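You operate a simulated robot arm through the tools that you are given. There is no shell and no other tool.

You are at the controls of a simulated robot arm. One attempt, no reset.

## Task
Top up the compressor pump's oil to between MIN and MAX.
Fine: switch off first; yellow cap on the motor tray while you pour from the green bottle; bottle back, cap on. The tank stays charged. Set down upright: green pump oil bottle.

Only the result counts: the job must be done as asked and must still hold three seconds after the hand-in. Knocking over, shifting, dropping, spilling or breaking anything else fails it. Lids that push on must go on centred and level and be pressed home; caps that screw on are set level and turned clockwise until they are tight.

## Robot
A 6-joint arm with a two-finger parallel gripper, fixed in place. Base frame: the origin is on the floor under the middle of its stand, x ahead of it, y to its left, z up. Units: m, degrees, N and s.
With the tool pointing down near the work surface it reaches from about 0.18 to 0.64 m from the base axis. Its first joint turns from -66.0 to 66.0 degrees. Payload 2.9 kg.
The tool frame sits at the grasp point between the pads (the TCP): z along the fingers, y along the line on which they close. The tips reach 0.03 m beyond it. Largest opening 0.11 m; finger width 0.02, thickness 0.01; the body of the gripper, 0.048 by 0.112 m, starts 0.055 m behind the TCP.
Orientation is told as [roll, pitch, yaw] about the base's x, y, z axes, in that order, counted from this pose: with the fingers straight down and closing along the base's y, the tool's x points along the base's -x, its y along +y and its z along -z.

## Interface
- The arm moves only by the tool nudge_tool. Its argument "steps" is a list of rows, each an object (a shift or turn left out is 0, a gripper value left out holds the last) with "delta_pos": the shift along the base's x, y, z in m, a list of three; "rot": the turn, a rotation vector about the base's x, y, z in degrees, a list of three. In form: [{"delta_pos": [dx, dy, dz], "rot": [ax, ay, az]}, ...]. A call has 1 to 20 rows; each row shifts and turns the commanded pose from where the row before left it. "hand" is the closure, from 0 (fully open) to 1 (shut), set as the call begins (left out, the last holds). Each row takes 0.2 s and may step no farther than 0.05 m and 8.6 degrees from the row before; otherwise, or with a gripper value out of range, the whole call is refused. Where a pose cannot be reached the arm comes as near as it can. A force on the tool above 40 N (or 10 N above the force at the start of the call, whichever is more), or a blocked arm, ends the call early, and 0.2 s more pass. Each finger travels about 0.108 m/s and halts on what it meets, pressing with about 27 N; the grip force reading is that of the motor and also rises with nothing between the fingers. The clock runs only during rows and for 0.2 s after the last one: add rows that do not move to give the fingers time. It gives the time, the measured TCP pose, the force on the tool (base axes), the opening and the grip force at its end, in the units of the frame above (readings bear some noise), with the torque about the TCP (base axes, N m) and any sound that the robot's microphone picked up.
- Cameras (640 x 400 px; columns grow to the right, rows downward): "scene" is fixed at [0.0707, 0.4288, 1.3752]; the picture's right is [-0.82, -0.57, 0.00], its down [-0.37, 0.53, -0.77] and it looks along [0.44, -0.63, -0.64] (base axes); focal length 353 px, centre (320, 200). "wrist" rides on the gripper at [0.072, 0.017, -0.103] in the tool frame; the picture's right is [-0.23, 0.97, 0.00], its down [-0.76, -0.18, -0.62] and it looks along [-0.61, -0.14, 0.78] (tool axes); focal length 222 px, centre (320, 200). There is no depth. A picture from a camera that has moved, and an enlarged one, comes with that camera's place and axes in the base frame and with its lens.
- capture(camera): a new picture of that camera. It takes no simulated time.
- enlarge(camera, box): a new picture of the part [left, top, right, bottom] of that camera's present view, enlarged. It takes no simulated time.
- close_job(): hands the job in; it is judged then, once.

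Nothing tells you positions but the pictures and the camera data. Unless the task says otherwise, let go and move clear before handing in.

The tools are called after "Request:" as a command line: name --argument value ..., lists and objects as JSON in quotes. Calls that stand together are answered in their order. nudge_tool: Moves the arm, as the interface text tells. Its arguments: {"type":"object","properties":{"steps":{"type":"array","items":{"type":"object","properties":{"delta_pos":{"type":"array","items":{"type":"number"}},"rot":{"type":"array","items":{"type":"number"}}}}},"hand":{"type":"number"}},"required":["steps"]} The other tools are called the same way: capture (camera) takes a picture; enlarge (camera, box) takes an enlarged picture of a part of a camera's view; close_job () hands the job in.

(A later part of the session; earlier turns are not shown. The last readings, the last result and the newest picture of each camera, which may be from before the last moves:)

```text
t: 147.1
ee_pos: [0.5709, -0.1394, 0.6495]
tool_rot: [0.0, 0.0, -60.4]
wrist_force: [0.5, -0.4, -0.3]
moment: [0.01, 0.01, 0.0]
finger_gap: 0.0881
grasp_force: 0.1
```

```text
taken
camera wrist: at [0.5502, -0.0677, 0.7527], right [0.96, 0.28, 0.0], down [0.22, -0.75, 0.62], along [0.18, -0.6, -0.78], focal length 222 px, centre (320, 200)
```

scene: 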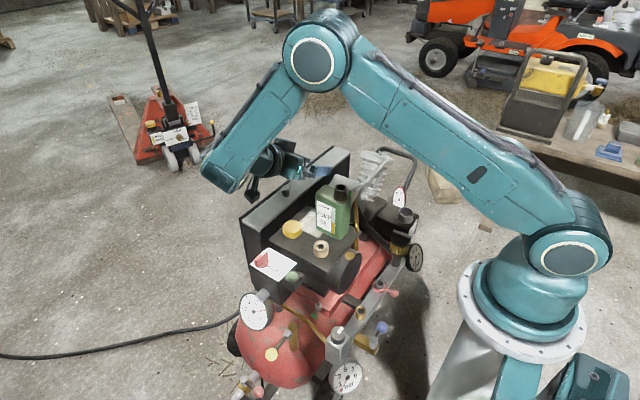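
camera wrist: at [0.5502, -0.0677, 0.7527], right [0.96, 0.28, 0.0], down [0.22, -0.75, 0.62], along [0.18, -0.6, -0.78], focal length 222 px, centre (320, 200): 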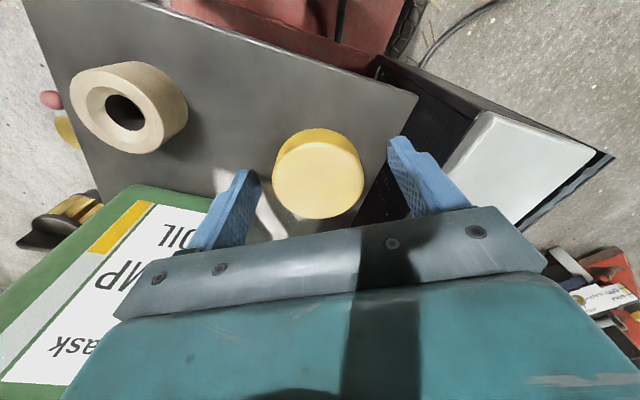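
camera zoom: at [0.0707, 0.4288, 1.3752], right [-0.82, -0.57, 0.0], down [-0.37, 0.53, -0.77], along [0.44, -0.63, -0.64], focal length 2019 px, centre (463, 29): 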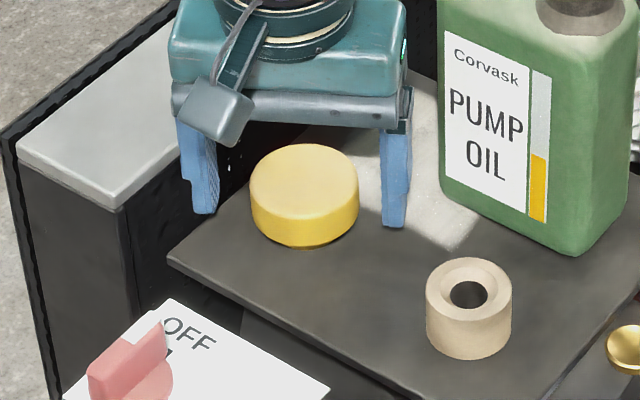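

Centred within a millimetre. Closing on the cap.

Request:
nudge_tool --steps '[{"delta_pos": [0, 0, 0]}, {"delta_pos": [0, 0, 0]}, {"delta_pos": [0, 0, 0]}, {"delta_pos": [0, 0, 0]}]' --hand 1

Request:
nudge_tool --steps '[{"delta_pos": [0, 0, 0.003]}, {"delta_pos": [0, 0, 0.005]}, {"delta_pos": [0, 0, 0.01]}, {"delta_pos": [0, 0, 0.01]}, {"delta_pos": [0, 0, 0]}]'

Request:
enlarge --camera "scene" --box '[265, 185, 325, 255]'

Request:
enlarge --camera "wrist" --box '[220, 50, 440, 250]'

```text
t: 148.1
ee_pos: [0.5708, -0.1395, 0.6493]
tool_rot: [0.1, 0.0, -60.5]
wrist_force: [0.2, -0.2, -0.7]
moment: [0.01, 0.02, 0.01]
finger_gap: 0.0549
grasp_force: 27.4
```

```text
t: 149.3
ee_pos: [0.5708, -0.1405, 0.6798]
tool_rot: [0.0, 0.1, -60.4]
wrist_force: [-0.1, 0.0, -0.7]
moment: [-0.01, -0.01, -0.01]
finger_gap: 0.0548
grasp_force: 26.9
```

```text
5.71 times, centred on (295, 220) of scene
camera zoom: at [0.0707, 0.4288, 1.3752], right [-0.82, -0.57, 0.0], down [-0.37, 0.53, -0.77], along [0.44, -0.63, -0.64], focal length 2019 px, centre (463, 86)
```

zoom: 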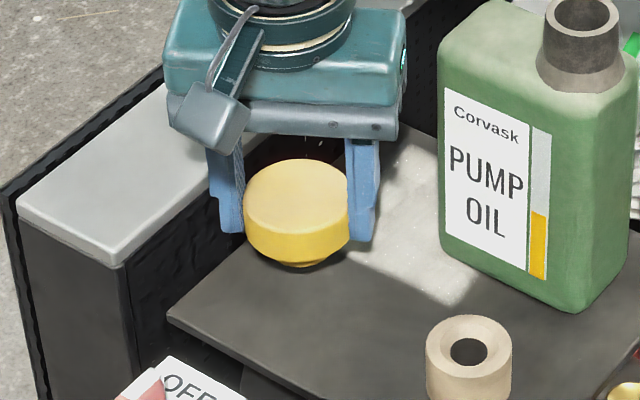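

```text
2.00 times, centred on (330, 150) of wrist
camera zoom: at [0.5499, -0.0679, 0.7822], right [0.96, 0.28, 0.0], down [0.22, -0.75, 0.62], along [0.18, -0.6, -0.78], focal length 444 px, centre (300, 300)
```

zoom: 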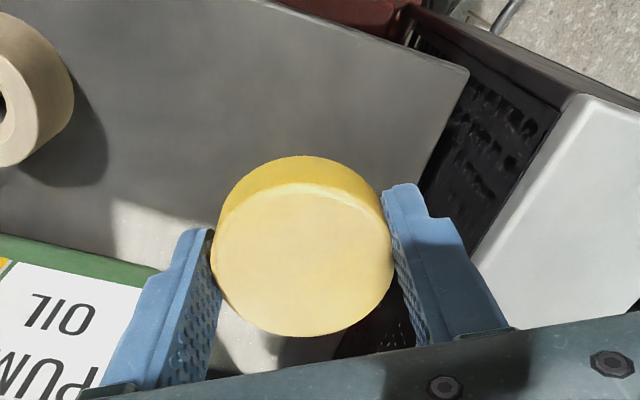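

Cap in hand and level. I'll carry it high over to the filler neck.

Request:
nudge_tool --steps '[{"delta_pos": [0, 0, 0.04]}, {"delta_pos": [0, 0, 0.045]}, {"delta_pos": [0, 0, 0.045]}, {"delta_pos": [0, 0, 0.045]}, {"delta_pos": [0, 0, 0.02]}, {"delta_pos": [-0.02263, -0.03435, 0]}, {"delta_pos": [-0.02263, -0.03435, 0]}, {"delta_pos": [-0.02263, -0.03435, 0]}, {"delta_pos": [-0.02263, -0.03435, 0]}, {"delta_pos": [-0.02263, -0.03435, 0]}, {"delta_pos": [-0.02263, -0.03435, 0]}, {"delta_pos": [-0.02263, -0.03435, 0]}, {"delta_pos": [-0.02263, -0.03435, 0]}, {"delta_pos": [-0.02263, -0.03435, 0]}, {"delta_pos": [-0.02263, -0.03435, 0]}, {"delta_pos": [0, 0, -0.04]}, {"delta_pos": [0, 0, -0.045]}, {"delta_pos": [0, 0, -0.045]}, {"delta_pos": [0, 0, -0.03]}, {"delta_pos": [0, 0, 0]}]'

Request:
capture --camera "wrist"

Request:
enlarge --camera "scene" --box '[365, 150, 435, 240]'

```text
t: 153.5
ee_pos: [0.3457, -0.4838, 0.7158]
tool_rot: [0.1, 0.0, -60.3]
wrist_force: [0.0, 0.1, -0.7]
moment: [0.02, -0.02, 0.0]
finger_gap: 0.055
grasp_force: 27.1
```

```text
taken
camera wrist: at [0.3255, -0.4125, 0.8186], right [0.96, 0.28, 0.0], down [0.22, -0.75, 0.62], along [0.18, -0.6, -0.78], focal length 222 px, centre (320, 200)
```

wrist: 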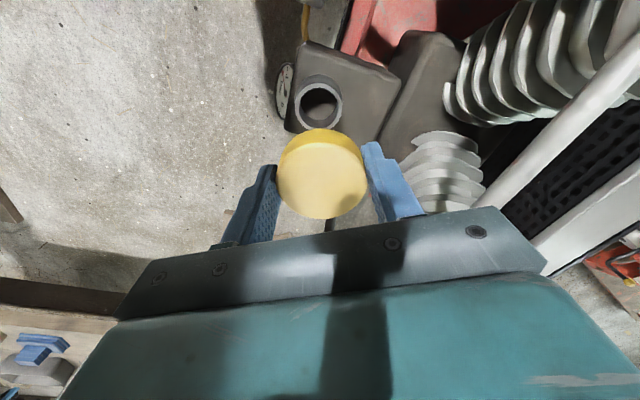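

```text
4.44 times, centred on (400, 195) of scene
camera zoom: at [0.0707, 0.4288, 1.3752], right [-0.82, -0.57, 0.0], down [-0.37, 0.53, -0.77], along [0.44, -0.63, -0.64], focal length 1570 px, centre (-36, 222)
```

zoom: 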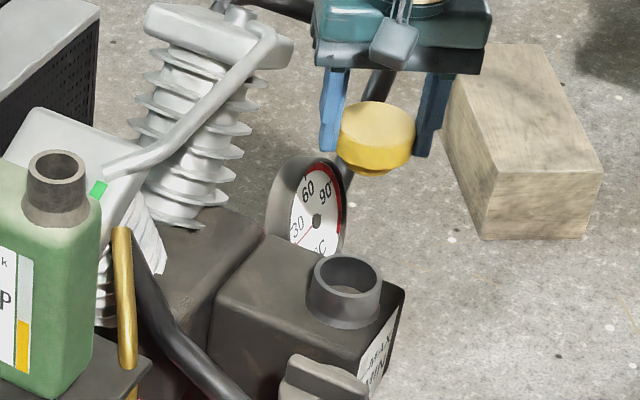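

Request:
enlarge --camera "wrist" --box '[260, 50, 400, 230]'

```text
2.22 times, centred on (330, 140) of wrist
camera zoom: at [0.3255, -0.4125, 0.8186], right [0.96, 0.28, 0.0], down [0.22, -0.75, 0.62], along [0.18, -0.6, -0.78], focal length 494 px, centre (298, 333)
```

zoom: 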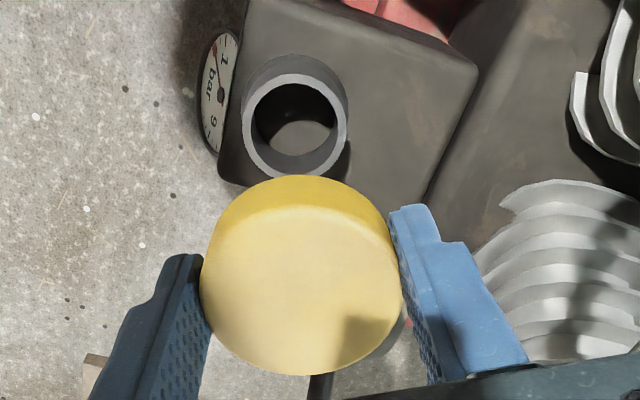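

Measured from this view, the cap centre is ~3 mm off the neck centre, so I'll shift by (-0.0028, +0.0025), then lower close to the neck and check.

Request:
nudge_tool --steps '[{"delta_pos": [-0.0028, 0.0025, -0.02]}, {"delta_pos": [0, 0, -0.03]}, {"delta_pos": [0, 0, -0.03]}, {"delta_pos": [0, 0, -0.01]}, {"delta_pos": [0, 0, 0]}]'

Request:
enlarge --camera "scene" --box '[388, 185, 418, 225]'

Request:
enlarge --camera "wrist" --box '[220, 50, 440, 250]'

```text
t: 154.7
ee_pos: [0.3406, -0.4823, 0.625]
tool_rot: [0.1, 0.0, -60.4]
wrist_force: [-0.3, -0.1, -0.4]
moment: [0.0, -0.02, -0.01]
finger_gap: 0.0551
grasp_force: 26.3
```

```text
10.00 times, centred on (403, 205) of scene
camera zoom: at [0.0707, 0.4288, 1.3752], right [-0.82, -0.57, 0.0], down [-0.37, 0.53, -0.77], along [0.44, -0.63, -0.64], focal length 3533 px, centre (-510, 150)
```

zoom: 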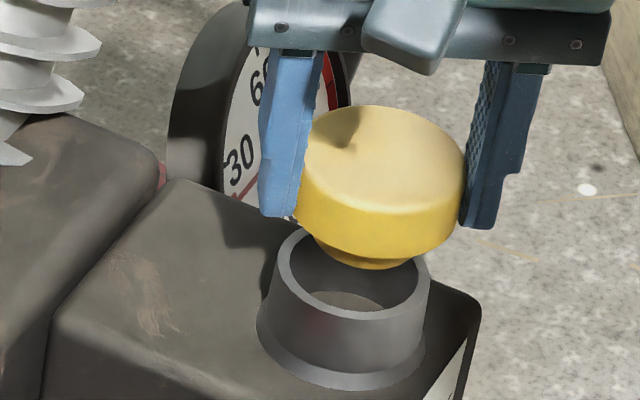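

```text
2.00 times, centred on (330, 150) of wrist
camera zoom: at [0.3207, -0.41, 0.7271], right [0.96, 0.28, 0.0], down [0.22, -0.75, 0.62], along [0.18, -0.6, -0.78], focal length 444 px, centre (300, 300)
```

zoom: 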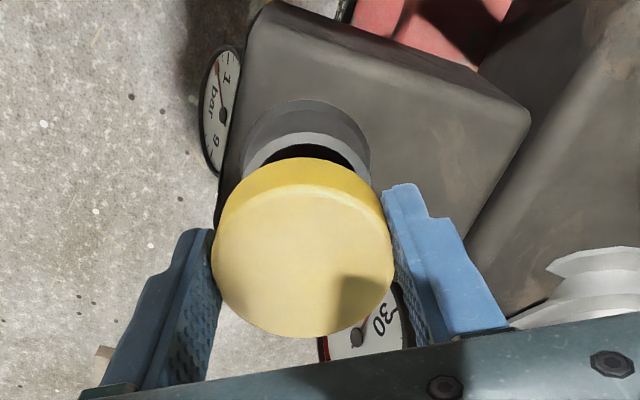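

Request:
nudge_tool --steps '[{"delta_pos": [0.0018, 0.0018, -0.004]}, {"delta_pos": [0, 0, 0]}]'

Request:
enlarge --camera "scene" --box '[388, 185, 418, 225]'

Request:
enlarge --camera "wrist" --box '[250, 80, 390, 220]'

```text
t: 155.3
ee_pos: [0.3418, -0.4793, 0.6204]
tool_rot: [0.1, 0.0, -60.5]
wrist_force: [0.2, 0.2, -0.1]
moment: [0.0, 0.01, 0.04]
finger_gap: 0.0546
grasp_force: 26.3
```

```text
10.00 times, centred on (403, 205) of scene
camera zoom: at [0.0707, 0.4288, 1.3752], right [-0.82, -0.57, 0.0], down [-0.37, 0.53, -0.77], along [0.44, -0.63, -0.64], focal length 3533 px, centre (-510, 150)
```

zoom: 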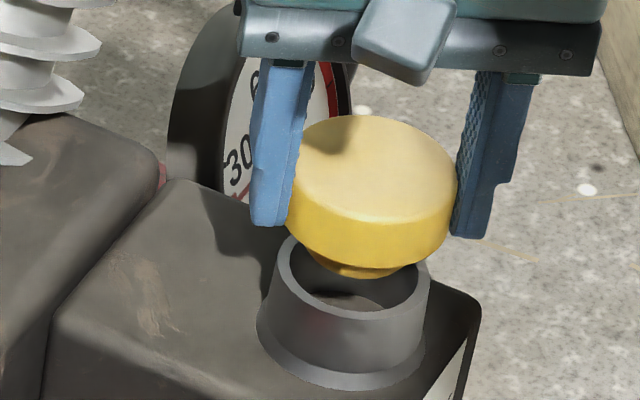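

```text
2.86 times, centred on (320, 150) of wrist
camera zoom: at [0.3225, -0.4082, 0.7233], right [0.96, 0.28, 0.0], down [0.22, -0.75, 0.62], along [0.18, -0.6, -0.78], focal length 635 px, centre (320, 343)
```

zoom: 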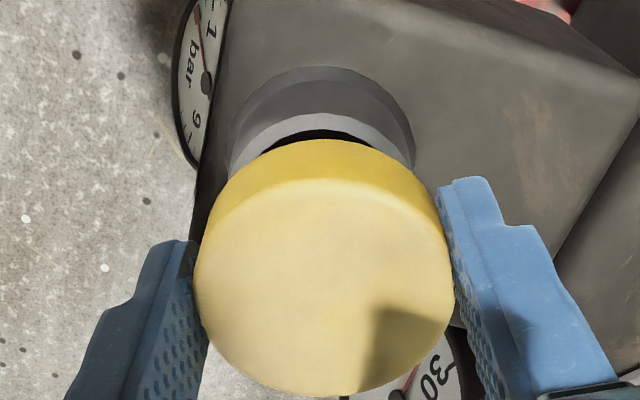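

Both views now show the cap centred over the neck. I'll lower gently in small steps and watch the force.

Request:
nudge_tool --steps '[{"delta_pos": [0.0008, -0.0012, -0.002]}, {"delta_pos": [0, 0, -0.002]}, {"delta_pos": [0, 0, -0.002]}, {"delta_pos": [0, 0, 0]}]'

Request:
nudge_tool --steps '[{"delta_pos": [0, 0, -0.002]}, {"delta_pos": [0, 0, -0.002]}, {"delta_pos": [0, 0, 0]}]'

Request:
enlarge --camera "scene" --box '[388, 185, 418, 225]'

```text
t: 156.3
ee_pos: [0.3444, -0.4805, 0.6145]
tool_rot: [0.1, 0.1, -60.4]
wrist_force: [0.0, 0.3, -0.6]
moment: [0.03, 0.0, 0.03]
finger_gap: 0.0549
grasp_force: 27.1
```

```text
t: 157.1
ee_pos: [0.3452, -0.4819, 0.6099]
tool_rot: [0.1, 0.0, -60.4]
wrist_force: [0.1, 0.4, -0.3]
moment: [0.01, 0.01, -0.04]
finger_gap: 0.0546
grasp_force: 27.2
```

```text
10.00 times, centred on (403, 205) of scene
camera zoom: at [0.0707, 0.4288, 1.3752], right [-0.82, -0.57, 0.0], down [-0.37, 0.53, -0.77], along [0.44, -0.63, -0.64], focal length 3533 px, centre (-510, 150)
```

zoom: 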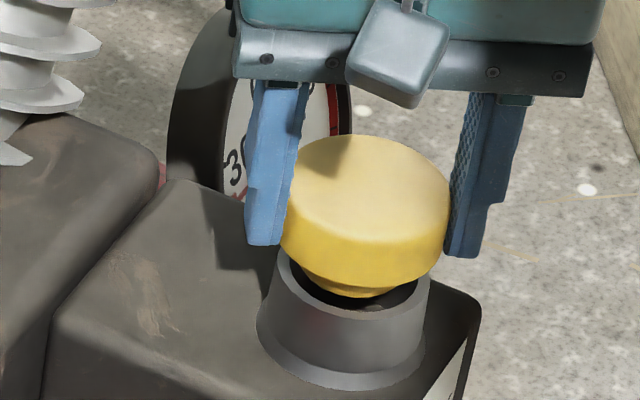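

Request:
nudge_tool --steps '[{"delta_pos": [0, 0, -0.002]}, {"delta_pos": [0, 0, -0.002]}, {"delta_pos": [0, 0, 0]}]'

Request:
nudge_tool --steps '[{"delta_pos": [0, 0, -0.002]}, {"delta_pos": [0, 0, -0.002]}, {"delta_pos": [0, 0, 0]}]'

Request:
enlarge --camera "scene" --box '[388, 190, 418, 230]'

```text
t: 157.9
ee_pos: [0.3441, -0.481, 0.6074]
tool_rot: [0.1, 0.0, -60.5]
wrist_force: [-0.1, -0.1, 0.1]
moment: [0.03, 0.02, -0.05]
finger_gap: 0.0546
grasp_force: 27.0
```

```text
t: 158.7
ee_pos: [0.3437, -0.4806, 0.6027]
tool_rot: [0.1, 0.0, -60.3]
wrist_force: [0.2, -0.1, 0.8]
moment: [0.01, 0.0, 0.06]
finger_gap: 0.0549
grasp_force: 27.1
```

```text
10.00 times, centred on (403, 210) of scene
camera zoom: at [0.0707, 0.4288, 1.3752], right [-0.82, -0.57, 0.0], down [-0.37, 0.53, -0.77], along [0.44, -0.63, -0.64], focal length 3533 px, centre (-510, 100)
```

zoom: 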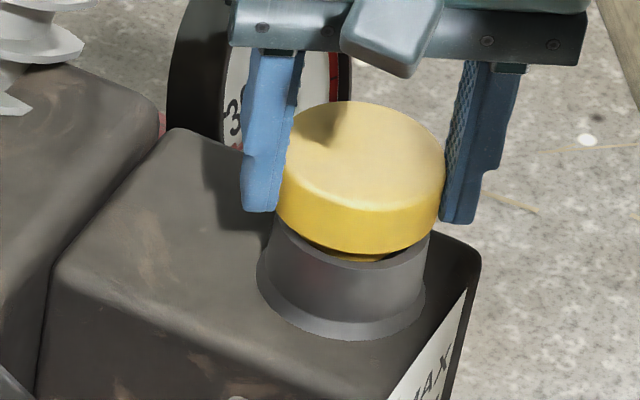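

Request:
nudge_tool --steps '[{"delta_pos": [0, 0, -0.0015]}, {"delta_pos": [0, 0, -0.0015]}, {"delta_pos": [0, 0, 0]}]'

Request:
nudge_tool --steps '[{"delta_pos": [0, 0, -0.0015]}, {"delta_pos": [0, 0, -0.0015]}, {"delta_pos": [0, 0, 0]}]'

Request:
enlarge --camera "scene" --box '[388, 195, 418, 230]'

```text
t: 159.5
ee_pos: [0.3449, -0.4808, 0.6002]
tool_rot: [0.0, 0.0, -60.3]
wrist_force: [0.9, 0.2, -0.8]
moment: [-0.03, -0.02, -0.01]
finger_gap: 0.0544
grasp_force: 26.9
```

```text
t: 160.3
ee_pos: [0.3443, -0.4813, 0.5978]
tool_rot: [0.1, 0.1, -60.5]
wrist_force: [-0.1, 0.0, 0.5]
moment: [-0.03, 0.02, -0.03]
finger_gap: 0.0547
grasp_force: 27.0
```

```text
11.43 times, centred on (403, 212) of scene
camera zoom: at [0.0707, 0.4288, 1.3752], right [-0.82, -0.57, 0.0], down [-0.37, 0.53, -0.77], along [0.44, -0.63, -0.64], focal length 4038 px, centre (-629, 57)
```

zoom: 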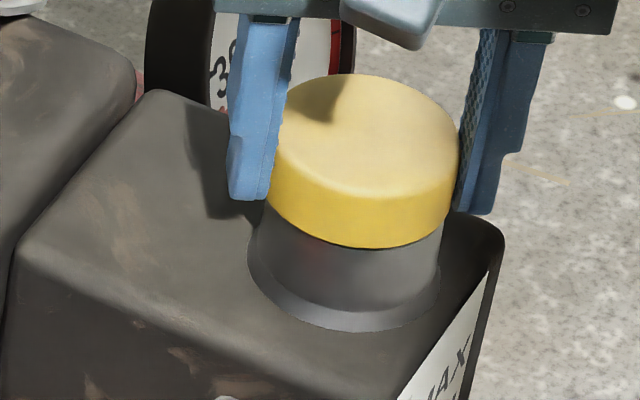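

Request:
nudge_tool --steps '[{"delta_pos": [0, 0, -0.001]}, {"delta_pos": [0, 0, -0.001]}, {"delta_pos": [0, 0, 0]}]'

Request:
nudge_tool --steps '[{"delta_pos": [0, 0, -0.001]}, {"delta_pos": [0, 0, -0.001]}, {"delta_pos": [0, 0, 0]}]'

Request:
enlarge --camera "scene" --box '[388, 195, 418, 230]'

```text
t: 161.1
ee_pos: [0.3444, -0.4811, 0.5949]
tool_rot: [0.1, 0.0, -60.4]
wrist_force: [-1.9, 1.3, 5.6]
moment: [0.0, 0.21, -0.08]
finger_gap: 0.0549
grasp_force: 27.3
```

```text
t: 161.9
ee_pos: [0.3455, -0.4807, 0.5951]
tool_rot: [0.1, 0.0, -60.4]
wrist_force: [-7.9, 11.7, 35.2]
moment: [-0.05, 1.1, -0.34]
finger_gap: 0.055
grasp_force: 26.9
```

```text
11.43 times, centred on (403, 212) of scene
camera zoom: at [0.0703, 0.4295, 1.375], right [-0.82, -0.57, 0.0], down [-0.37, 0.52, -0.77], along [0.44, -0.63, -0.64], focal length 4038 px, centre (-629, 57)
```

zoom: 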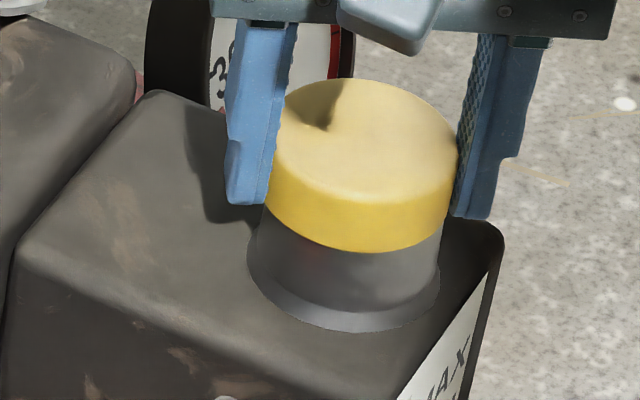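

The cap is fully down: firm contact at 35 N, with the disc resting on the neck. I'll relax the pressure, release and check seating and level.

Request:
nudge_tool --steps '[{"delta_pos": [-0.0006, 0.001, 0.001]}, {"delta_pos": [0, 0, 0.0005]}, {"delta_pos": [0, 0, 0]}]'

Request:
nudge_tool --steps '[{"delta_pos": [0, 0, 0]}, {"delta_pos": [0, 0, 0]}, {"delta_pos": [0, 0, 0.02]}, {"delta_pos": [0, 0, 0.03]}, {"delta_pos": [0, 0, 0]}]' --hand 0.2

Request:
enlarge --camera "scene" --box '[388, 195, 418, 230]'

Request:
enlarge --camera "wrist" --box '[240, 60, 400, 200]'

```text
t: 162.7
ee_pos: [0.3458, -0.4814, 0.5941]
tool_rot: [0.1, -0.2, -60.5]
wrist_force: [3.6, -5.3, 14.2]
moment: [-0.26, 0.34, 0.14]
finger_gap: 0.0547
grasp_force: 26.9
```

```text
t: 163.9
ee_pos: [0.3437, -0.4794, 0.6447]
tool_rot: [0.1, 0.0, -60.3]
wrist_force: [0.3, 0.1, -0.1]
moment: [0.04, 0.04, -0.01]
finger_gap: 0.088
grasp_force: 0.0
```

```text
11.43 times, centred on (403, 212) of scene
camera zoom: at [0.0707, 0.4288, 1.3752], right [-0.82, -0.57, 0.0], down [-0.37, 0.53, -0.77], along [0.44, -0.63, -0.64], focal length 4038 px, centre (-629, 57)
```

zoom: 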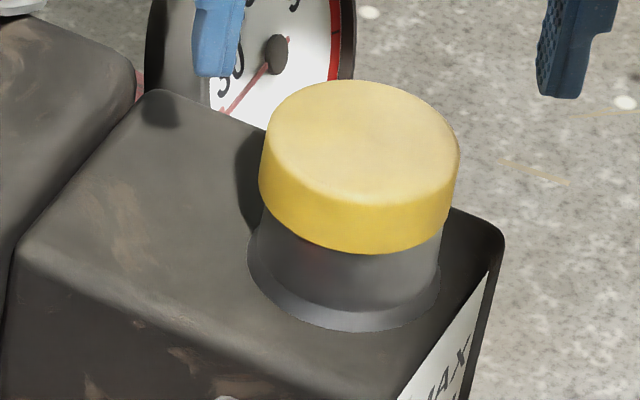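

```text
2.86 times, centred on (320, 130) of wrist
camera zoom: at [0.323, -0.4081, 0.7478], right [0.96, 0.28, 0.0], down [0.22, -0.75, 0.62], along [0.18, -0.6, -0.78], focal length 635 px, centre (320, 400)
```

zoom: 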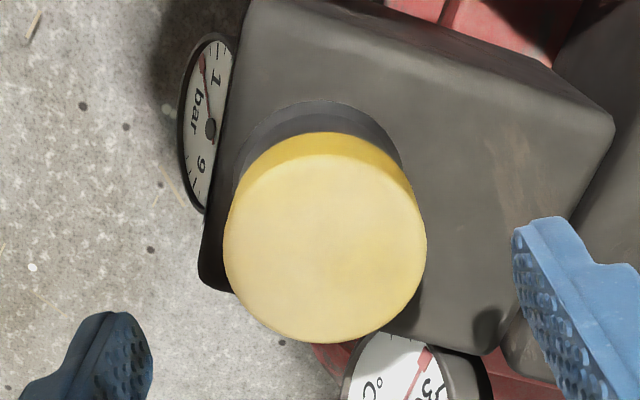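

The cap sits level but ~1.5 mm off-centre toward +x and perhaps 1 mm higher than originally. It's probably threaded, so I'll regrip a bit higher with the fingers closing along x to centre it, then turn clockwise.

Request:
nudge_tool --steps '[{"delta_pos": [0.0004, -0.0023, 0], "rot": [0, 0, -7.4]}, {"delta_pos": [0, -0.0023, 0], "rot": [0, 0, -7.4]}, {"rot": [0, 0, -7.4]}, {"rot": [0, 0, -7.4]}, {"delta_pos": [0, 0, 0]}]' --hand 0

Request:
nudge_tool --steps '[{"delta_pos": [0, 0, -0.02]}, {"delta_pos": [0, 0, -0.0245]}, {"delta_pos": [0, 0, 0]}]'

Request:
enlarge --camera "wrist" --box '[240, 80, 400, 230]'

```text
t: 165.1
ee_pos: [0.3426, -0.4846, 0.6451]
tool_rot: [0.1, -0.1, -90.0]
wrist_force: [-1.5, -0.3, -0.4]
moment: [0.01, -0.03, -0.01]
finger_gap: 0.11
grasp_force: 0.0
```

```text
t: 165.9
ee_pos: [0.3439, -0.4859, 0.5984]
tool_rot: [0.1, 0.1, -89.8]
wrist_force: [0.1, -0.6, -0.1]
moment: [-0.03, 0.01, -0.03]
finger_gap: 0.1098
grasp_force: 0.1
```

```text
2.67 times, centred on (320, 155) of wrist
camera zoom: at [0.3612, -0.4121, 0.702], right [0.97, -0.23, 0.0], down [-0.18, -0.76, 0.62], along [-0.14, -0.61, -0.78], focal length 592 px, centre (320, 320)
```

zoom: 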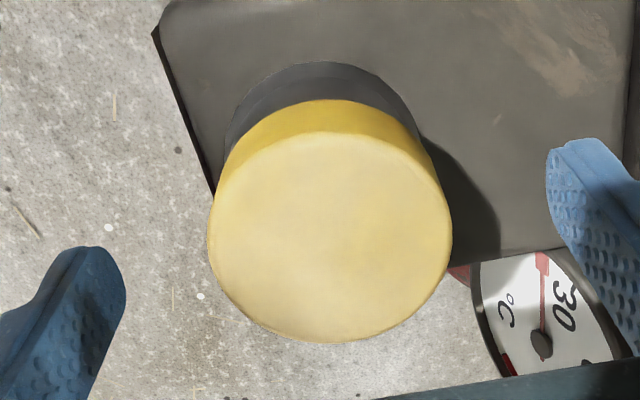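

Request:
nudge_tool --steps '[{"delta_pos": [0.0003, 0.0012, 0.001]}, {"delta_pos": [0, 0, 0]}]'

Request:
nudge_tool --steps '[{"delta_pos": [0, 0, 0]}, {"delta_pos": [0, 0, 0]}, {"delta_pos": [0, 0, 0]}, {"delta_pos": [0, 0, 0]}]' --hand 1

Request:
enlarge --camera "scene" --box '[388, 195, 418, 230]'

```text
t: 166.5
ee_pos: [0.3432, -0.4842, 0.5995]
tool_rot: [0.1, 0.0, -90.0]
wrist_force: [0.0, 0.4, 0.6]
moment: [0.01, -0.04, -0.02]
finger_gap: 0.1097
grasp_force: 0.1
```

```text
t: 167.5
ee_pos: [0.3439, -0.4837, 0.6016]
tool_rot: [0.1, 0.0, -90.0]
wrist_force: [0.9, 0.4, 0.4]
moment: [-0.01, 0.04, -0.02]
finger_gap: 0.0543
grasp_force: 27.1
```

```text
11.43 times, centred on (403, 212) of scene
camera zoom: at [0.0707, 0.4288, 1.3752], right [-0.82, -0.57, 0.0], down [-0.37, 0.53, -0.77], along [0.44, -0.63, -0.64], focal length 4038 px, centre (-629, 57)
```

zoom: 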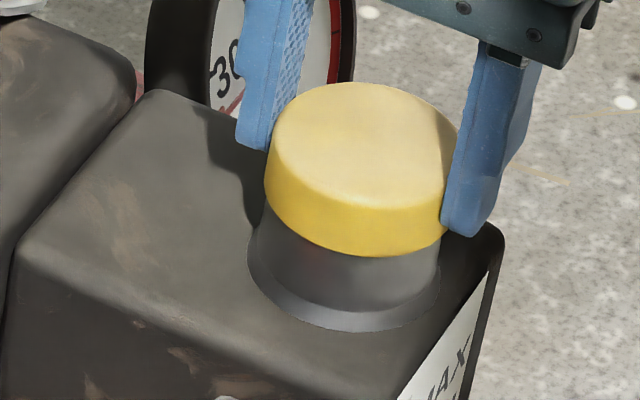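

Closing along x centred the cap, and it dropped to exactly its original seated height. Now I'll turn clockwise and watch the torque.

Request:
nudge_tool --steps '[{"delta_pos": [0, 0, -0.001]}, {"rot": [0, 0, -4]}, {"rot": [0, 0, -4]}, {"rot": [0, 0, -4]}, {"delta_pos": [0, 0, 0]}]'

Request:
nudge_tool --steps '[{"rot": [0, 0, -5]}, {"rot": [0, 0, -5]}, {"rot": [0, 0, -5]}, {"delta_pos": [0, 0, 0]}]'

Request:
enlarge --camera "scene" --box '[388, 195, 418, 230]'

```text
t: 168.7
ee_pos: [0.3446, -0.4852, 0.6007]
tool_rot: [0.1, -0.1, -102.2]
wrist_force: [-2.2, -2.0, 12.6]
moment: [0.04, 0.15, 0.14]
finger_gap: 0.0545
grasp_force: 26.6
```

```text
t: 169.7
ee_pos: [0.3446, -0.4827, 0.6014]
tool_rot: [0.2, 0.0, -117.0]
wrist_force: [3.6, -0.2, 13.4]
moment: [-0.1, -0.1, 0.09]
finger_gap: 0.0544
grasp_force: 27.2
```

```text
11.43 times, centred on (403, 212) of scene
camera zoom: at [0.0706, 0.429, 1.3752], right [-0.82, -0.57, 0.0], down [-0.37, 0.53, -0.77], along [0.44, -0.63, -0.64], focal length 4038 px, centre (-629, 57)
```

zoom: 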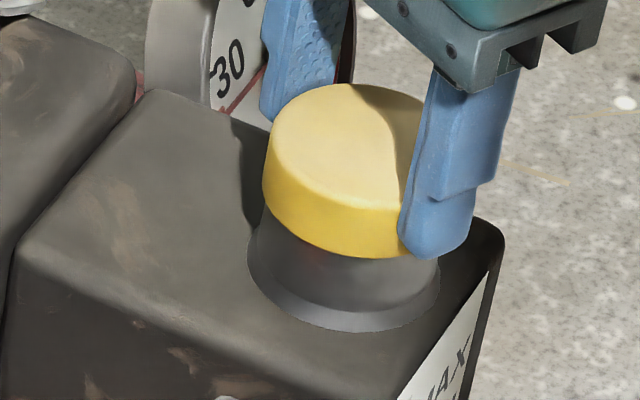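

Request:
nudge_tool --steps '[{"rot": [0, 0, -8]}, {"rot": [0, 0, -8]}, {"rot": [0, 0, -8]}, {"rot": [0, 0, -8]}, {"rot": [0, 0, -8]}, {"rot": [0, 0, -8]}, {"delta_pos": [0, 0, 0]}]'

Request:
enlarge --camera "scene" --box '[388, 195, 418, 230]'

```text
t: 171.3
ee_pos: [0.3448, -0.4827, 0.6005]
tool_rot: [0.0, 0.1, -165.1]
wrist_force: [-0.5, -2.3, 8.9]
moment: [-0.14, 0.02, 0.01]
finger_gap: 0.0544
grasp_force: 27.1
```

```text
11.43 times, centred on (403, 212) of scene
camera zoom: at [0.0706, 0.4289, 1.3752], right [-0.82, -0.57, 0.0], down [-0.37, 0.53, -0.77], along [0.44, -0.63, -0.64], focal length 4038 px, centre (-629, 57)
```

zoom: 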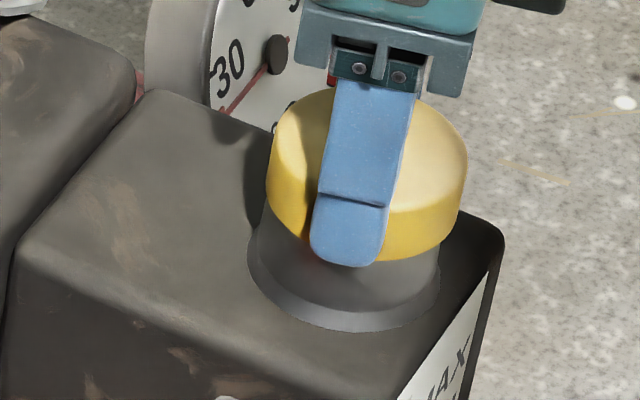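

No thread resistance so far. I'll release, wind back, and take a longer clockwise stroke to be sure.

Request:
nudge_tool --steps '[{"delta_pos": [0, 0, 0]}, {"delta_pos": [0, 0, 0]}, {"delta_pos": [0, 0, 0.01]}, {"delta_pos": [0, 0, 0.015], "rot": [0, 0, 8.2]}, {"rot": [0, 0, 8.2]}, {"rot": [0, 0, 8.2]}, {"rot": [0, 0, 8.2]}, {"rot": [0, 0, 8.2]}, {"rot": [0, 0, 8.2]}, {"rot": [0, 0, 8.2]}, {"rot": [0, 0, 8.2]}, {"rot": [0, 0, 8.2]}, {"rot": [0, 0, 8.2]}, {"rot": [0, 0, 8.2]}, {"rot": [0, 0, 8.2]}, {"rot": [0, 0, 8.2]}, {"rot": [0, 0, 8.2]}, {"rot": [0, 0, 8.2]}, {"delta_pos": [0, 0, 0]}]' --hand 0

Request:
nudge_tool --steps '[{"rot": [0, 0, 8.2]}, {"rot": [0, 0, 8.2]}, {"rot": [0, 0, 8.2]}, {"rot": [0, 0, 8.2]}, {"rot": [0, 0, 8.2]}, {"rot": [0, 0, 8.2]}, {"rot": [0, 0, 8.2]}, {"rot": [0, 0, 8.2]}, {"rot": [0, 0, 8.2]}, {"rot": [0, 0, 8.2]}, {"delta_pos": [0, 0, 0]}]'

Request:
enlarge --camera "scene" --box '[388, 195, 418, 230]'

Request:
enlarge --camera "wrist" --box '[240, 60, 400, 200]'

```text
t: 175.3
ee_pos: [0.345, -0.4842, 0.624]
tool_rot: [0.0, 0.0, -41.8]
wrist_force: [0.3, 1.0, 0.3]
moment: [-0.01, 0.02, -0.01]
finger_gap: 0.1101
grasp_force: 0.0
```

```text
t: 177.7
ee_pos: [0.3453, -0.4844, 0.6243]
tool_rot: [0.1, 0.1, 40.1]
wrist_force: [-0.8, 0.0, -0.7]
moment: [0.03, 0.03, -0.01]
finger_gap: 0.1101
grasp_force: 0.1
```

```text
11.43 times, centred on (403, 212) of scene
camera zoom: at [0.0707, 0.4288, 1.3752], right [-0.82, -0.57, 0.0], down [-0.37, 0.53, -0.77], along [0.44, -0.63, -0.64], focal length 4038 px, centre (-629, 57)
```

zoom: 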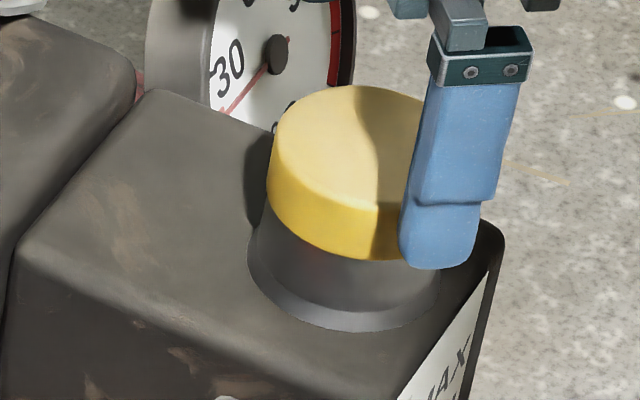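

```text
2.86 times, centred on (320, 130) of wrist
camera zoom: at [0.2795, -0.5166, 0.7274], right [-0.45, 0.89, 0.0], down [0.7, 0.35, 0.62], along [0.56, 0.28, -0.78], focal length 635 px, centre (320, 400)
```

zoom: 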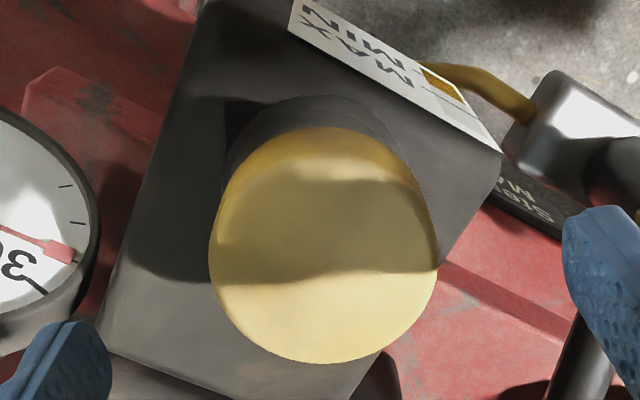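

The cap has moved down about 1 mm with the clockwise turning, so it is threaded. I'll grip again at yaw +40 and take a long clockwise stroke, following it down gently.

Request:
nudge_tool --steps '[{"delta_pos": [-0.0005, 0.0, -0.015]}, {"delta_pos": [0, 0, -0.0095]}, {"delta_pos": [0, 0, 0]}]'

Request:
nudge_tool --steps '[{"delta_pos": [0, 0, 0]}, {"delta_pos": [0, 0, 0]}, {"delta_pos": [0, 0, 0]}, {"delta_pos": [0, 0, 0]}]' --hand 1

Request:
nudge_tool --steps '[{"rot": [0, 0, -6]}, {"rot": [0, 0, -6]}, {"rot": [0, 0, -6]}, {"rot": [0, 0, -6]}, {"delta_pos": [0, 0, 0]}]'

```text
t: 178.5
ee_pos: [0.3431, -0.4819, 0.599]
tool_rot: [0.0, 0.1, 40.0]
wrist_force: [-0.3, -0.2, 0.1]
moment: [0.02, 0.01, -0.03]
finger_gap: 0.1102
grasp_force: 0.1
```

```text
t: 179.5
ee_pos: [0.343, -0.4819, 0.6001]
tool_rot: [0.1, 0.0, 40.0]
wrist_force: [1.0, -1.1, 0.5]
moment: [-0.04, -0.02, 0.01]
finger_gap: 0.0545
grasp_force: 26.7
```

```text
t: 180.7
ee_pos: [0.3447, -0.4842, 0.5999]
tool_rot: [0.0, -0.1, 15.9]
wrist_force: [2.8, -2.7, 1.2]
moment: [-0.11, -0.04, 0.04]
finger_gap: 0.0547
grasp_force: 27.0
```

Request:
nudge_tool --steps '[{"rot": [0, 0, -8]}, {"delta_pos": [0, 0, -0.0003], "rot": [0, 0, -8]}, {"rot": [0, 0, -8]}, {"delta_pos": [0, 0, -0.0003], "rot": [0, 0, -8]}, {"rot": [0, 0, -8]}, {"delta_pos": [0, 0, -0.0003], "rot": [0, 0, -8]}, {"delta_pos": [0, 0, 0]}]'

Request:
enlarge --camera "scene" --box '[388, 195, 418, 230]'

Request:
nudge_tool --steps '[{"rot": [0, 0, -8]}, {"delta_pos": [0, 0, -0.0003], "rot": [0, 0, -8]}, {"rot": [0, 0, -8]}, {"delta_pos": [0, 0, -0.0003], "rot": [0, 0, -8]}, {"rot": [0, 0, -8]}, {"delta_pos": [0, 0, -0.0003], "rot": [0, 0, -8]}, {"delta_pos": [0, 0, 0]}]'

Request:
enlarge --camera "scene" --box '[388, 195, 418, 230]'

```text
t: 182.3
ee_pos: [0.343, -0.4839, 0.6001]
tool_rot: [0.0, -0.3, -32.2]
wrist_force: [0.7, -4.4, 9.1]
moment: [-0.15, 0.07, 0.0]
finger_gap: 0.0541
grasp_force: 27.3
```

```text
11.43 times, centred on (403, 212) of scene
camera zoom: at [0.0707, 0.4289, 1.3752], right [-0.82, -0.57, 0.0], down [-0.37, 0.53, -0.77], along [0.44, -0.63, -0.64], focal length 4038 px, centre (-629, 57)
```

zoom: 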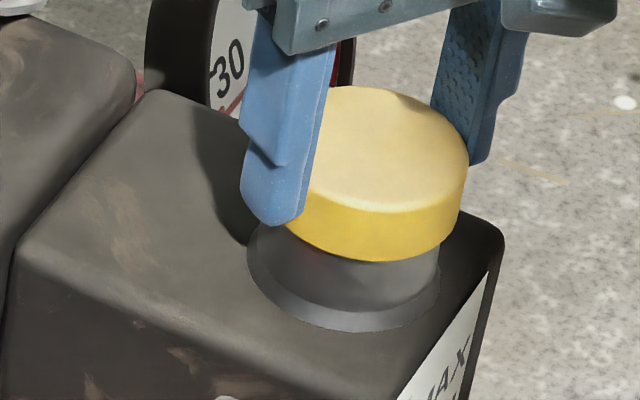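

```text
t: 183.9
ee_pos: [0.3435, -0.4843, 0.5987]
tool_rot: [0.1, -0.1, -80.3]
wrist_force: [1.1, -5.5, 19.6]
moment: [-0.12, 0.23, 0.04]
finger_gap: 0.0543
grasp_force: 26.4
```

```text
11.43 times, centred on (403, 212) of scene
camera zoom: at [0.0706, 0.429, 1.3752], right [-0.82, -0.57, 0.0], down [-0.37, 0.53, -0.77], along [0.44, -0.63, -0.64], focal length 4038 px, centre (-629, 57)
```

zoom: 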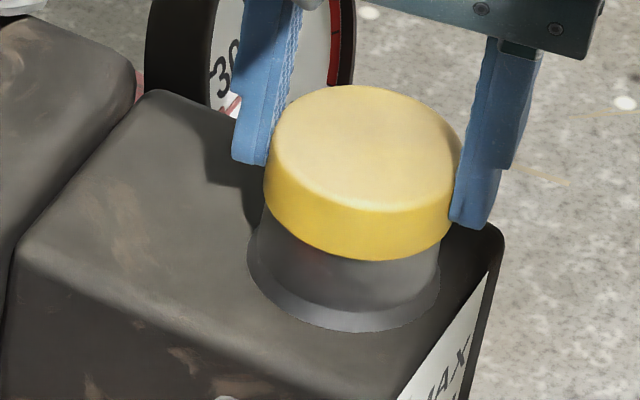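

No torque builds over 195° of clockwise turning and the height is unchanged, so this looks like a push-on plug cap. It's centred now, so I'll press it home firmly.

Request:
nudge_tool --steps '[{"delta_pos": [0, 0, -0.0005]}, {"delta_pos": [0, 0, -0.0005]}, {"delta_pos": [0, 0, 0]}]'

Request:
enlarge --camera "scene" --box '[388, 195, 418, 230]'

```text
t: 184.7
ee_pos: [0.3439, -0.4839, 0.5982]
tool_rot: [0.1, 0.0, -80.0]
wrist_force: [-0.1, 0.9, 20.7]
moment: [0.03, 0.24, 0.06]
finger_gap: 0.0542
grasp_force: 26.8
```

```text
11.43 times, centred on (403, 212) of scene
camera zoom: at [0.0705, 0.4291, 1.3751], right [-0.82, -0.57, 0.0], down [-0.37, 0.53, -0.77], along [0.44, -0.63, -0.64], focal length 4038 px, centre (-629, 57)
```

zoom: 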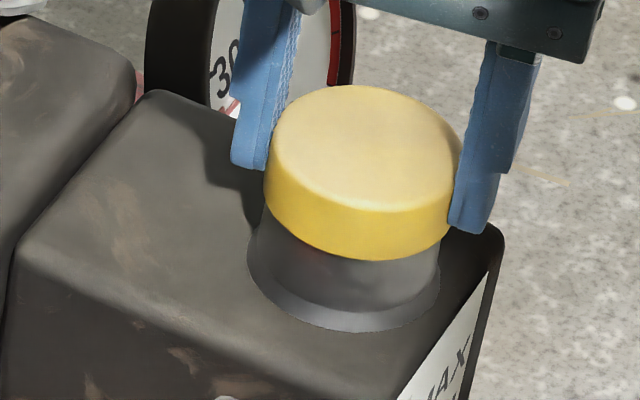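

Request:
nudge_tool --steps '[{"delta_pos": [0, 0, 0.001]}, {"delta_pos": [0, 0, 0.0005]}, {"delta_pos": [0, 0, 0]}]'

Request:
nudge_tool --steps '[{"delta_pos": [0, 0, 0.0005]}, {"delta_pos": [0, 0, 0.0005]}, {"delta_pos": [0, 0, 0]}]'

Request:
enlarge --camera "scene" --box '[388, 195, 418, 230]'

```text
t: 185.5
ee_pos: [0.3453, -0.4838, 0.5969]
tool_rot: [0.1, -0.1, -80.0]
wrist_force: [4.0, -6.1, -0.3]
moment: [-0.18, -0.13, 0.03]
finger_gap: 0.0543
grasp_force: 27.2
```

```text
t: 186.3
ee_pos: [0.3437, -0.484, 0.5997]
tool_rot: [0.0, 0.0, -80.1]
wrist_force: [1.7, -2.7, 0.0]
moment: [-0.02, -0.12, 0.0]
finger_gap: 0.0541
grasp_force: 27.2
```

```text
11.43 times, centred on (403, 212) of scene
camera zoom: at [0.0708, 0.4288, 1.3752], right [-0.82, -0.57, 0.0], down [-0.37, 0.53, -0.77], along [0.44, -0.63, -0.64], focal length 4038 px, centre (-629, 57)
```

zoom: 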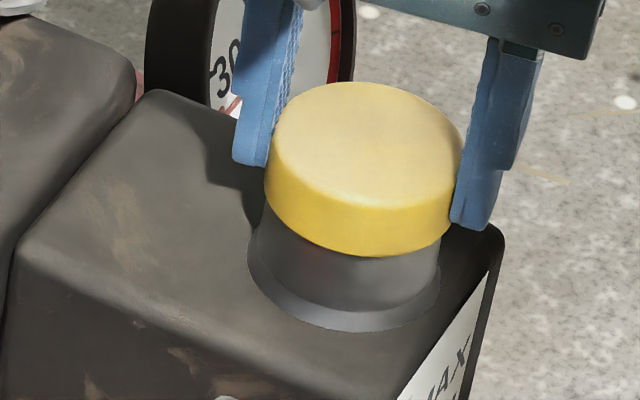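

A pull test shows the cap moves freely, so nothing is holding it yet. I'll re-seat it and take another full clockwise stroke under light downward pressure, to cover more than a full turn in case a thread still needs to catch.

Request:
nudge_tool --steps '[{"delta_pos": [0, 0, -0.001]}, {"delta_pos": [0, 0, -0.0005]}, {"delta_pos": [0, 0, 0]}]'

Request:
nudge_tool --steps '[{"delta_pos": [0, 0, 0]}, {"delta_pos": [0, 0, 0]}, {"delta_pos": [0, 0, 0.012]}, {"delta_pos": [0, 0, 0.013], "rot": [0, 0, 8.2]}, {"rot": [0, 0, 8.2]}, {"rot": [0, 0, 8.2]}, {"rot": [0, 0, 8.2]}, {"rot": [0, 0, 8.2]}, {"rot": [0, 0, 8.2]}, {"rot": [0, 0, 8.2]}, {"rot": [0, 0, 8.2]}, {"rot": [0, 0, 8.2]}, {"rot": [0, 0, 8.2]}, {"rot": [0, 0, 8.2]}, {"rot": [0, 0, 8.2]}, {"rot": [0, 0, 8.2]}, {"rot": [0, 0, 8.2]}, {"rot": [0, 0, 8.2]}, {"rot": [0, 0, 8.2]}, {"delta_pos": [0, 0, 0]}]' --hand 0

Request:
enlarge --camera "scene" --box '[388, 195, 418, 230]'

Request:
enlarge --camera "wrist" --box '[240, 60, 400, 200]'

```text
t: 187.1
ee_pos: [0.3452, -0.4839, 0.5987]
tool_rot: [0.1, -0.1, -80.0]
wrist_force: [0.3, -3.8, 0.5]
moment: [-0.09, 0.07, 0.03]
finger_gap: 0.0542
grasp_force: 27.1
```

```text
t: 191.3
ee_pos: [0.3428, -0.4836, 0.6243]
tool_rot: [0.1, 0.0, 51.3]
wrist_force: [-1.0, 1.0, 0.5]
moment: [0.0, -0.01, -0.01]
finger_gap: 0.1101
grasp_force: 0.2
```

```text
11.43 times, centred on (403, 212) of scene
camera zoom: at [0.0707, 0.4288, 1.3752], right [-0.82, -0.57, 0.0], down [-0.37, 0.53, -0.77], along [0.44, -0.63, -0.64], focal length 4038 px, centre (-629, 57)
```

zoom: 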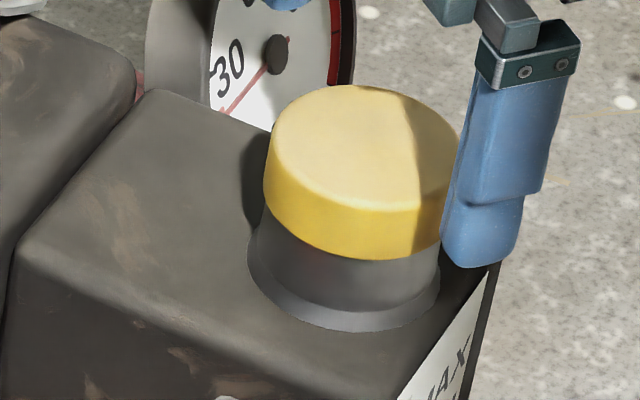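

```text
2.86 times, centred on (320, 130) of wrist
camera zoom: at [0.2862, -0.5292, 0.7267], right [-0.62, 0.79, 0.0], down [0.62, 0.48, 0.62], along [0.49, 0.39, -0.78], focal length 635 px, centre (320, 400)
```

zoom: 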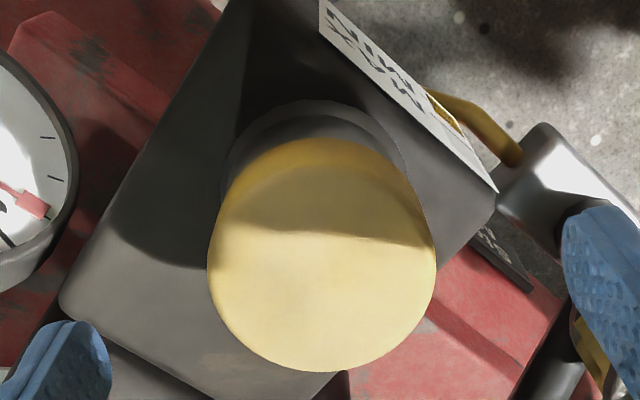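

Request:
nudge_tool --steps '[{"delta_pos": [0.0008, -0.0003, -0.015]}, {"delta_pos": [0, 0, -0.0095]}, {"delta_pos": [0, 0, 0]}]'

Request:
nudge_tool --steps '[{"delta_pos": [0, 0, 0]}, {"delta_pos": [0, 0, 0]}, {"delta_pos": [0, 0, 0]}, {"delta_pos": [0, 0, -0.0008]}, {"delta_pos": [0, 0, 0]}]' --hand 1

Request:
nudge_tool --steps '[{"rot": [0, 0, -8]}, {"rot": [0, 0, -8]}, {"rot": [0, 0, -8]}, {"rot": [0, 0, -8]}, {"rot": [0, 0, -8]}, {"rot": [0, 0, -8]}, {"rot": [0, 0, -8]}, {"rot": [0, 0, -8]}, {"delta_pos": [0, 0, 0]}]'

Request:
nudge_tool --steps '[{"delta_pos": [0, 0, -0.0005], "rot": [0, 0, -8]}, {"rot": [0, 0, -8]}, {"rot": [0, 0, -8]}, {"rot": [0, 0, -8]}, {"rot": [0, 0, -8]}, {"rot": [0, 0, -8]}, {"rot": [0, 0, -8]}, {"rot": [0, 0, -8]}, {"delta_pos": [0, 0, 0]}]'

Request:
nudge_tool --steps '[{"delta_pos": [0, 0, 0], "rot": [0, 0, -8]}, {"rot": [0, 0, -8]}, {"rot": [0, 0, -8]}, {"rot": [0, 0, -8]}, {"rot": [0, 0, -8]}, {"rot": [0, 0, -8]}, {"delta_pos": [0, 0, 0]}]'

Request:
enlarge --camera "scene" --box '[388, 195, 418, 230]'

```text
t: 192.1
ee_pos: [0.3442, -0.4837, 0.5989]
tool_rot: [0.1, 0.0, 51.2]
wrist_force: [0.4, 0.2, 0.1]
moment: [0.0, 0.01, 0.04]
finger_gap: 0.1098
grasp_force: 0.0
```

```text
t: 193.3
ee_pos: [0.3449, -0.4846, 0.5985]
tool_rot: [0.0, -0.1, 51.2]
wrist_force: [-2.0, 0.5, 9.4]
moment: [0.13, 0.01, -0.01]
finger_gap: 0.0544
grasp_force: 27.2
```

```text
t: 195.3
ee_pos: [0.3448, -0.4834, 0.5985]
tool_rot: [0.1, 0.0, -12.9]
wrist_force: [1.7, 1.0, 8.8]
moment: [0.04, -0.03, -0.06]
finger_gap: 0.0539
grasp_force: 27.1
```

```text
t: 197.3
ee_pos: [0.3432, -0.4853, 0.5972]
tool_rot: [0.1, -0.2, -76.9]
wrist_force: [-2.5, -2.2, 9.7]
moment: [0.03, 0.09, -0.03]
finger_gap: 0.0538
grasp_force: 27.8
```

```text
t: 198.9
ee_pos: [0.345, -0.484, 0.5972]
tool_rot: [0.2, 0.0, -125.0]
wrist_force: [2.0, 0.0, 10.1]
moment: [-0.03, -0.02, -0.1]
finger_gap: 0.0537
grasp_force: 26.9
```

```text
11.43 times, centred on (403, 212) of scene
camera zoom: at [0.0707, 0.429, 1.3752], right [-0.82, -0.57, 0.0], down [-0.37, 0.53, -0.77], along [0.44, -0.63, -0.64], focal length 4038 px, centre (-629, 57)
```

zoom: 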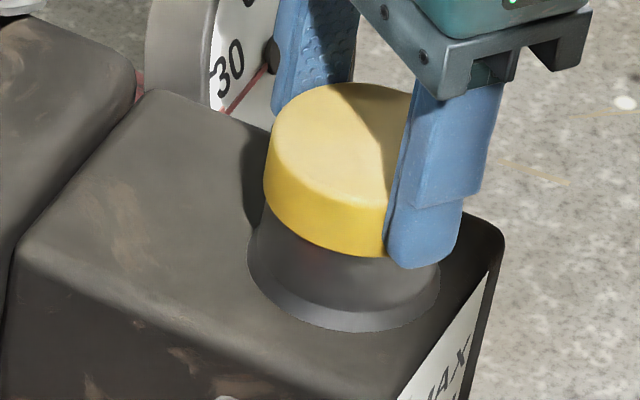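

Over a full turn clockwise there's no thread torque at all, so it's definitely a push-on cap. I'll press it home from above with closed fingers, centred on the cap.

Request:
nudge_tool --steps '[{"delta_pos": [0, 0, 0.0008]}, {"delta_pos": [0, 0, 0]}]'

Request:
nudge_tool --steps '[{"delta_pos": [0, 0, 0]}, {"delta_pos": [0, 0, 0]}, {"delta_pos": [0, 0, 0.02]}, {"delta_pos": [0, 0, 0.035]}, {"delta_pos": [0, 0, 0]}]' --hand 0

Request:
enlarge --camera "scene" --box '[388, 195, 418, 230]'

Request:
enlarge --camera "wrist" --box '[240, 60, 400, 200]'

```text
t: 199.5
ee_pos: [0.345, -0.4832, 0.5965]
tool_rot: [0.0, -0.1, -124.9]
wrist_force: [0.7, -0.1, 0.7]
moment: [-0.05, -0.02, -0.04]
finger_gap: 0.0539
grasp_force: 26.1
```

```text
t: 200.7
ee_pos: [0.3448, -0.4849, 0.6557]
tool_rot: [0.1, 0.1, -124.9]
wrist_force: [-0.2, 0.2, -0.1]
moment: [0.0, -0.02, 0.0]
finger_gap: 0.1101
grasp_force: 0.1
```

```text
11.43 times, centred on (403, 212) of scene
camera zoom: at [0.0707, 0.4288, 1.3752], right [-0.82, -0.57, 0.0], down [-0.37, 0.53, -0.77], along [0.44, -0.63, -0.64], focal length 4038 px, centre (-629, 57)
```

zoom: 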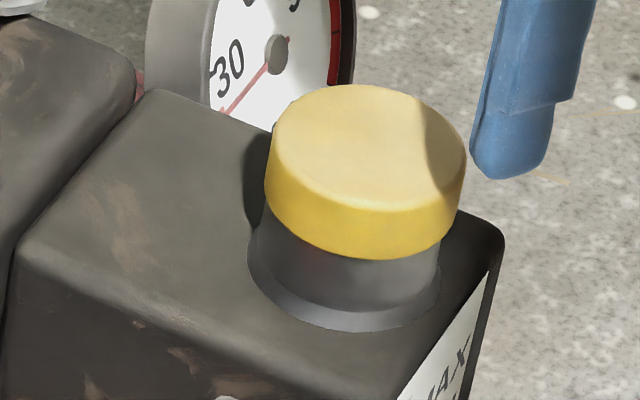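

```text
2.86 times, centred on (320, 130) of wrist
camera zoom: at [0.4008, -0.4335, 0.7586], right [0.67, -0.74, 0.0], down [-0.58, -0.52, 0.62], along [-0.46, -0.42, -0.78], focal length 635 px, centre (320, 400)
```

zoom: 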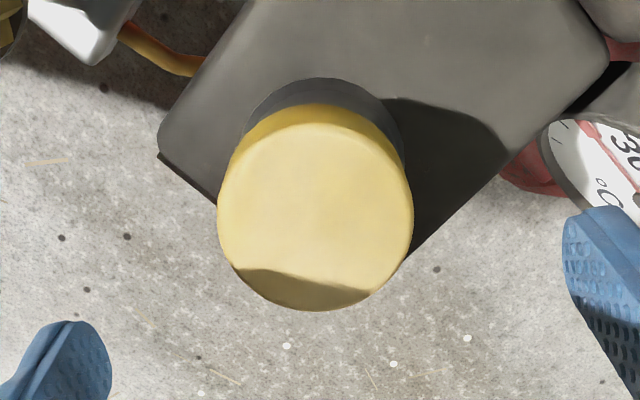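

Request:
nudge_tool --steps '[{"delta_pos": [0, 0.0007, 0]}, {"delta_pos": [0, 0, 0]}, {"delta_pos": [0, 0, 0]}, {"delta_pos": [0, 0, -0.02]}, {"delta_pos": [0, 0, -0.01]}, {"delta_pos": [0, 0, 0]}]' --hand 1

Request:
nudge_tool --steps '[{"delta_pos": [0, 0, -0.002]}, {"delta_pos": [0, 0, -0.002]}, {"delta_pos": [0, 0, -0.002]}, {"delta_pos": [0, 0, 0]}]'

Request:
nudge_tool --steps '[{"delta_pos": [0, 0, -0.0015]}, {"delta_pos": [0, 0, -0.0015]}, {"delta_pos": [0, 0, 0]}]'

```text
t: 202.1
ee_pos: [0.3451, -0.4816, 0.6246]
tool_rot: [0.1, 0.0, -124.8]
wrist_force: [-1.0, 0.0, 0.7]
moment: [-0.03, 0.0, 0.03]
finger_gap: 0.0
grasp_force: 26.6
```

```text
t: 203.1
ee_pos: [0.3437, -0.483, 0.6176]
tool_rot: [0.1, 0.0, -124.8]
wrist_force: [0.2, 0.2, -0.2]
moment: [-0.01, 0.02, 0.0]
finger_gap: 0.0
grasp_force: 26.9
```

```text
t: 203.9
ee_pos: [0.3454, -0.4838, 0.6173]
tool_rot: [0.2, -0.1, -124.8]
wrist_force: [-2.0, 5.3, 20.2]
moment: [0.15, 0.08, -0.02]
finger_gap: 0.0
grasp_force: 27.1
```

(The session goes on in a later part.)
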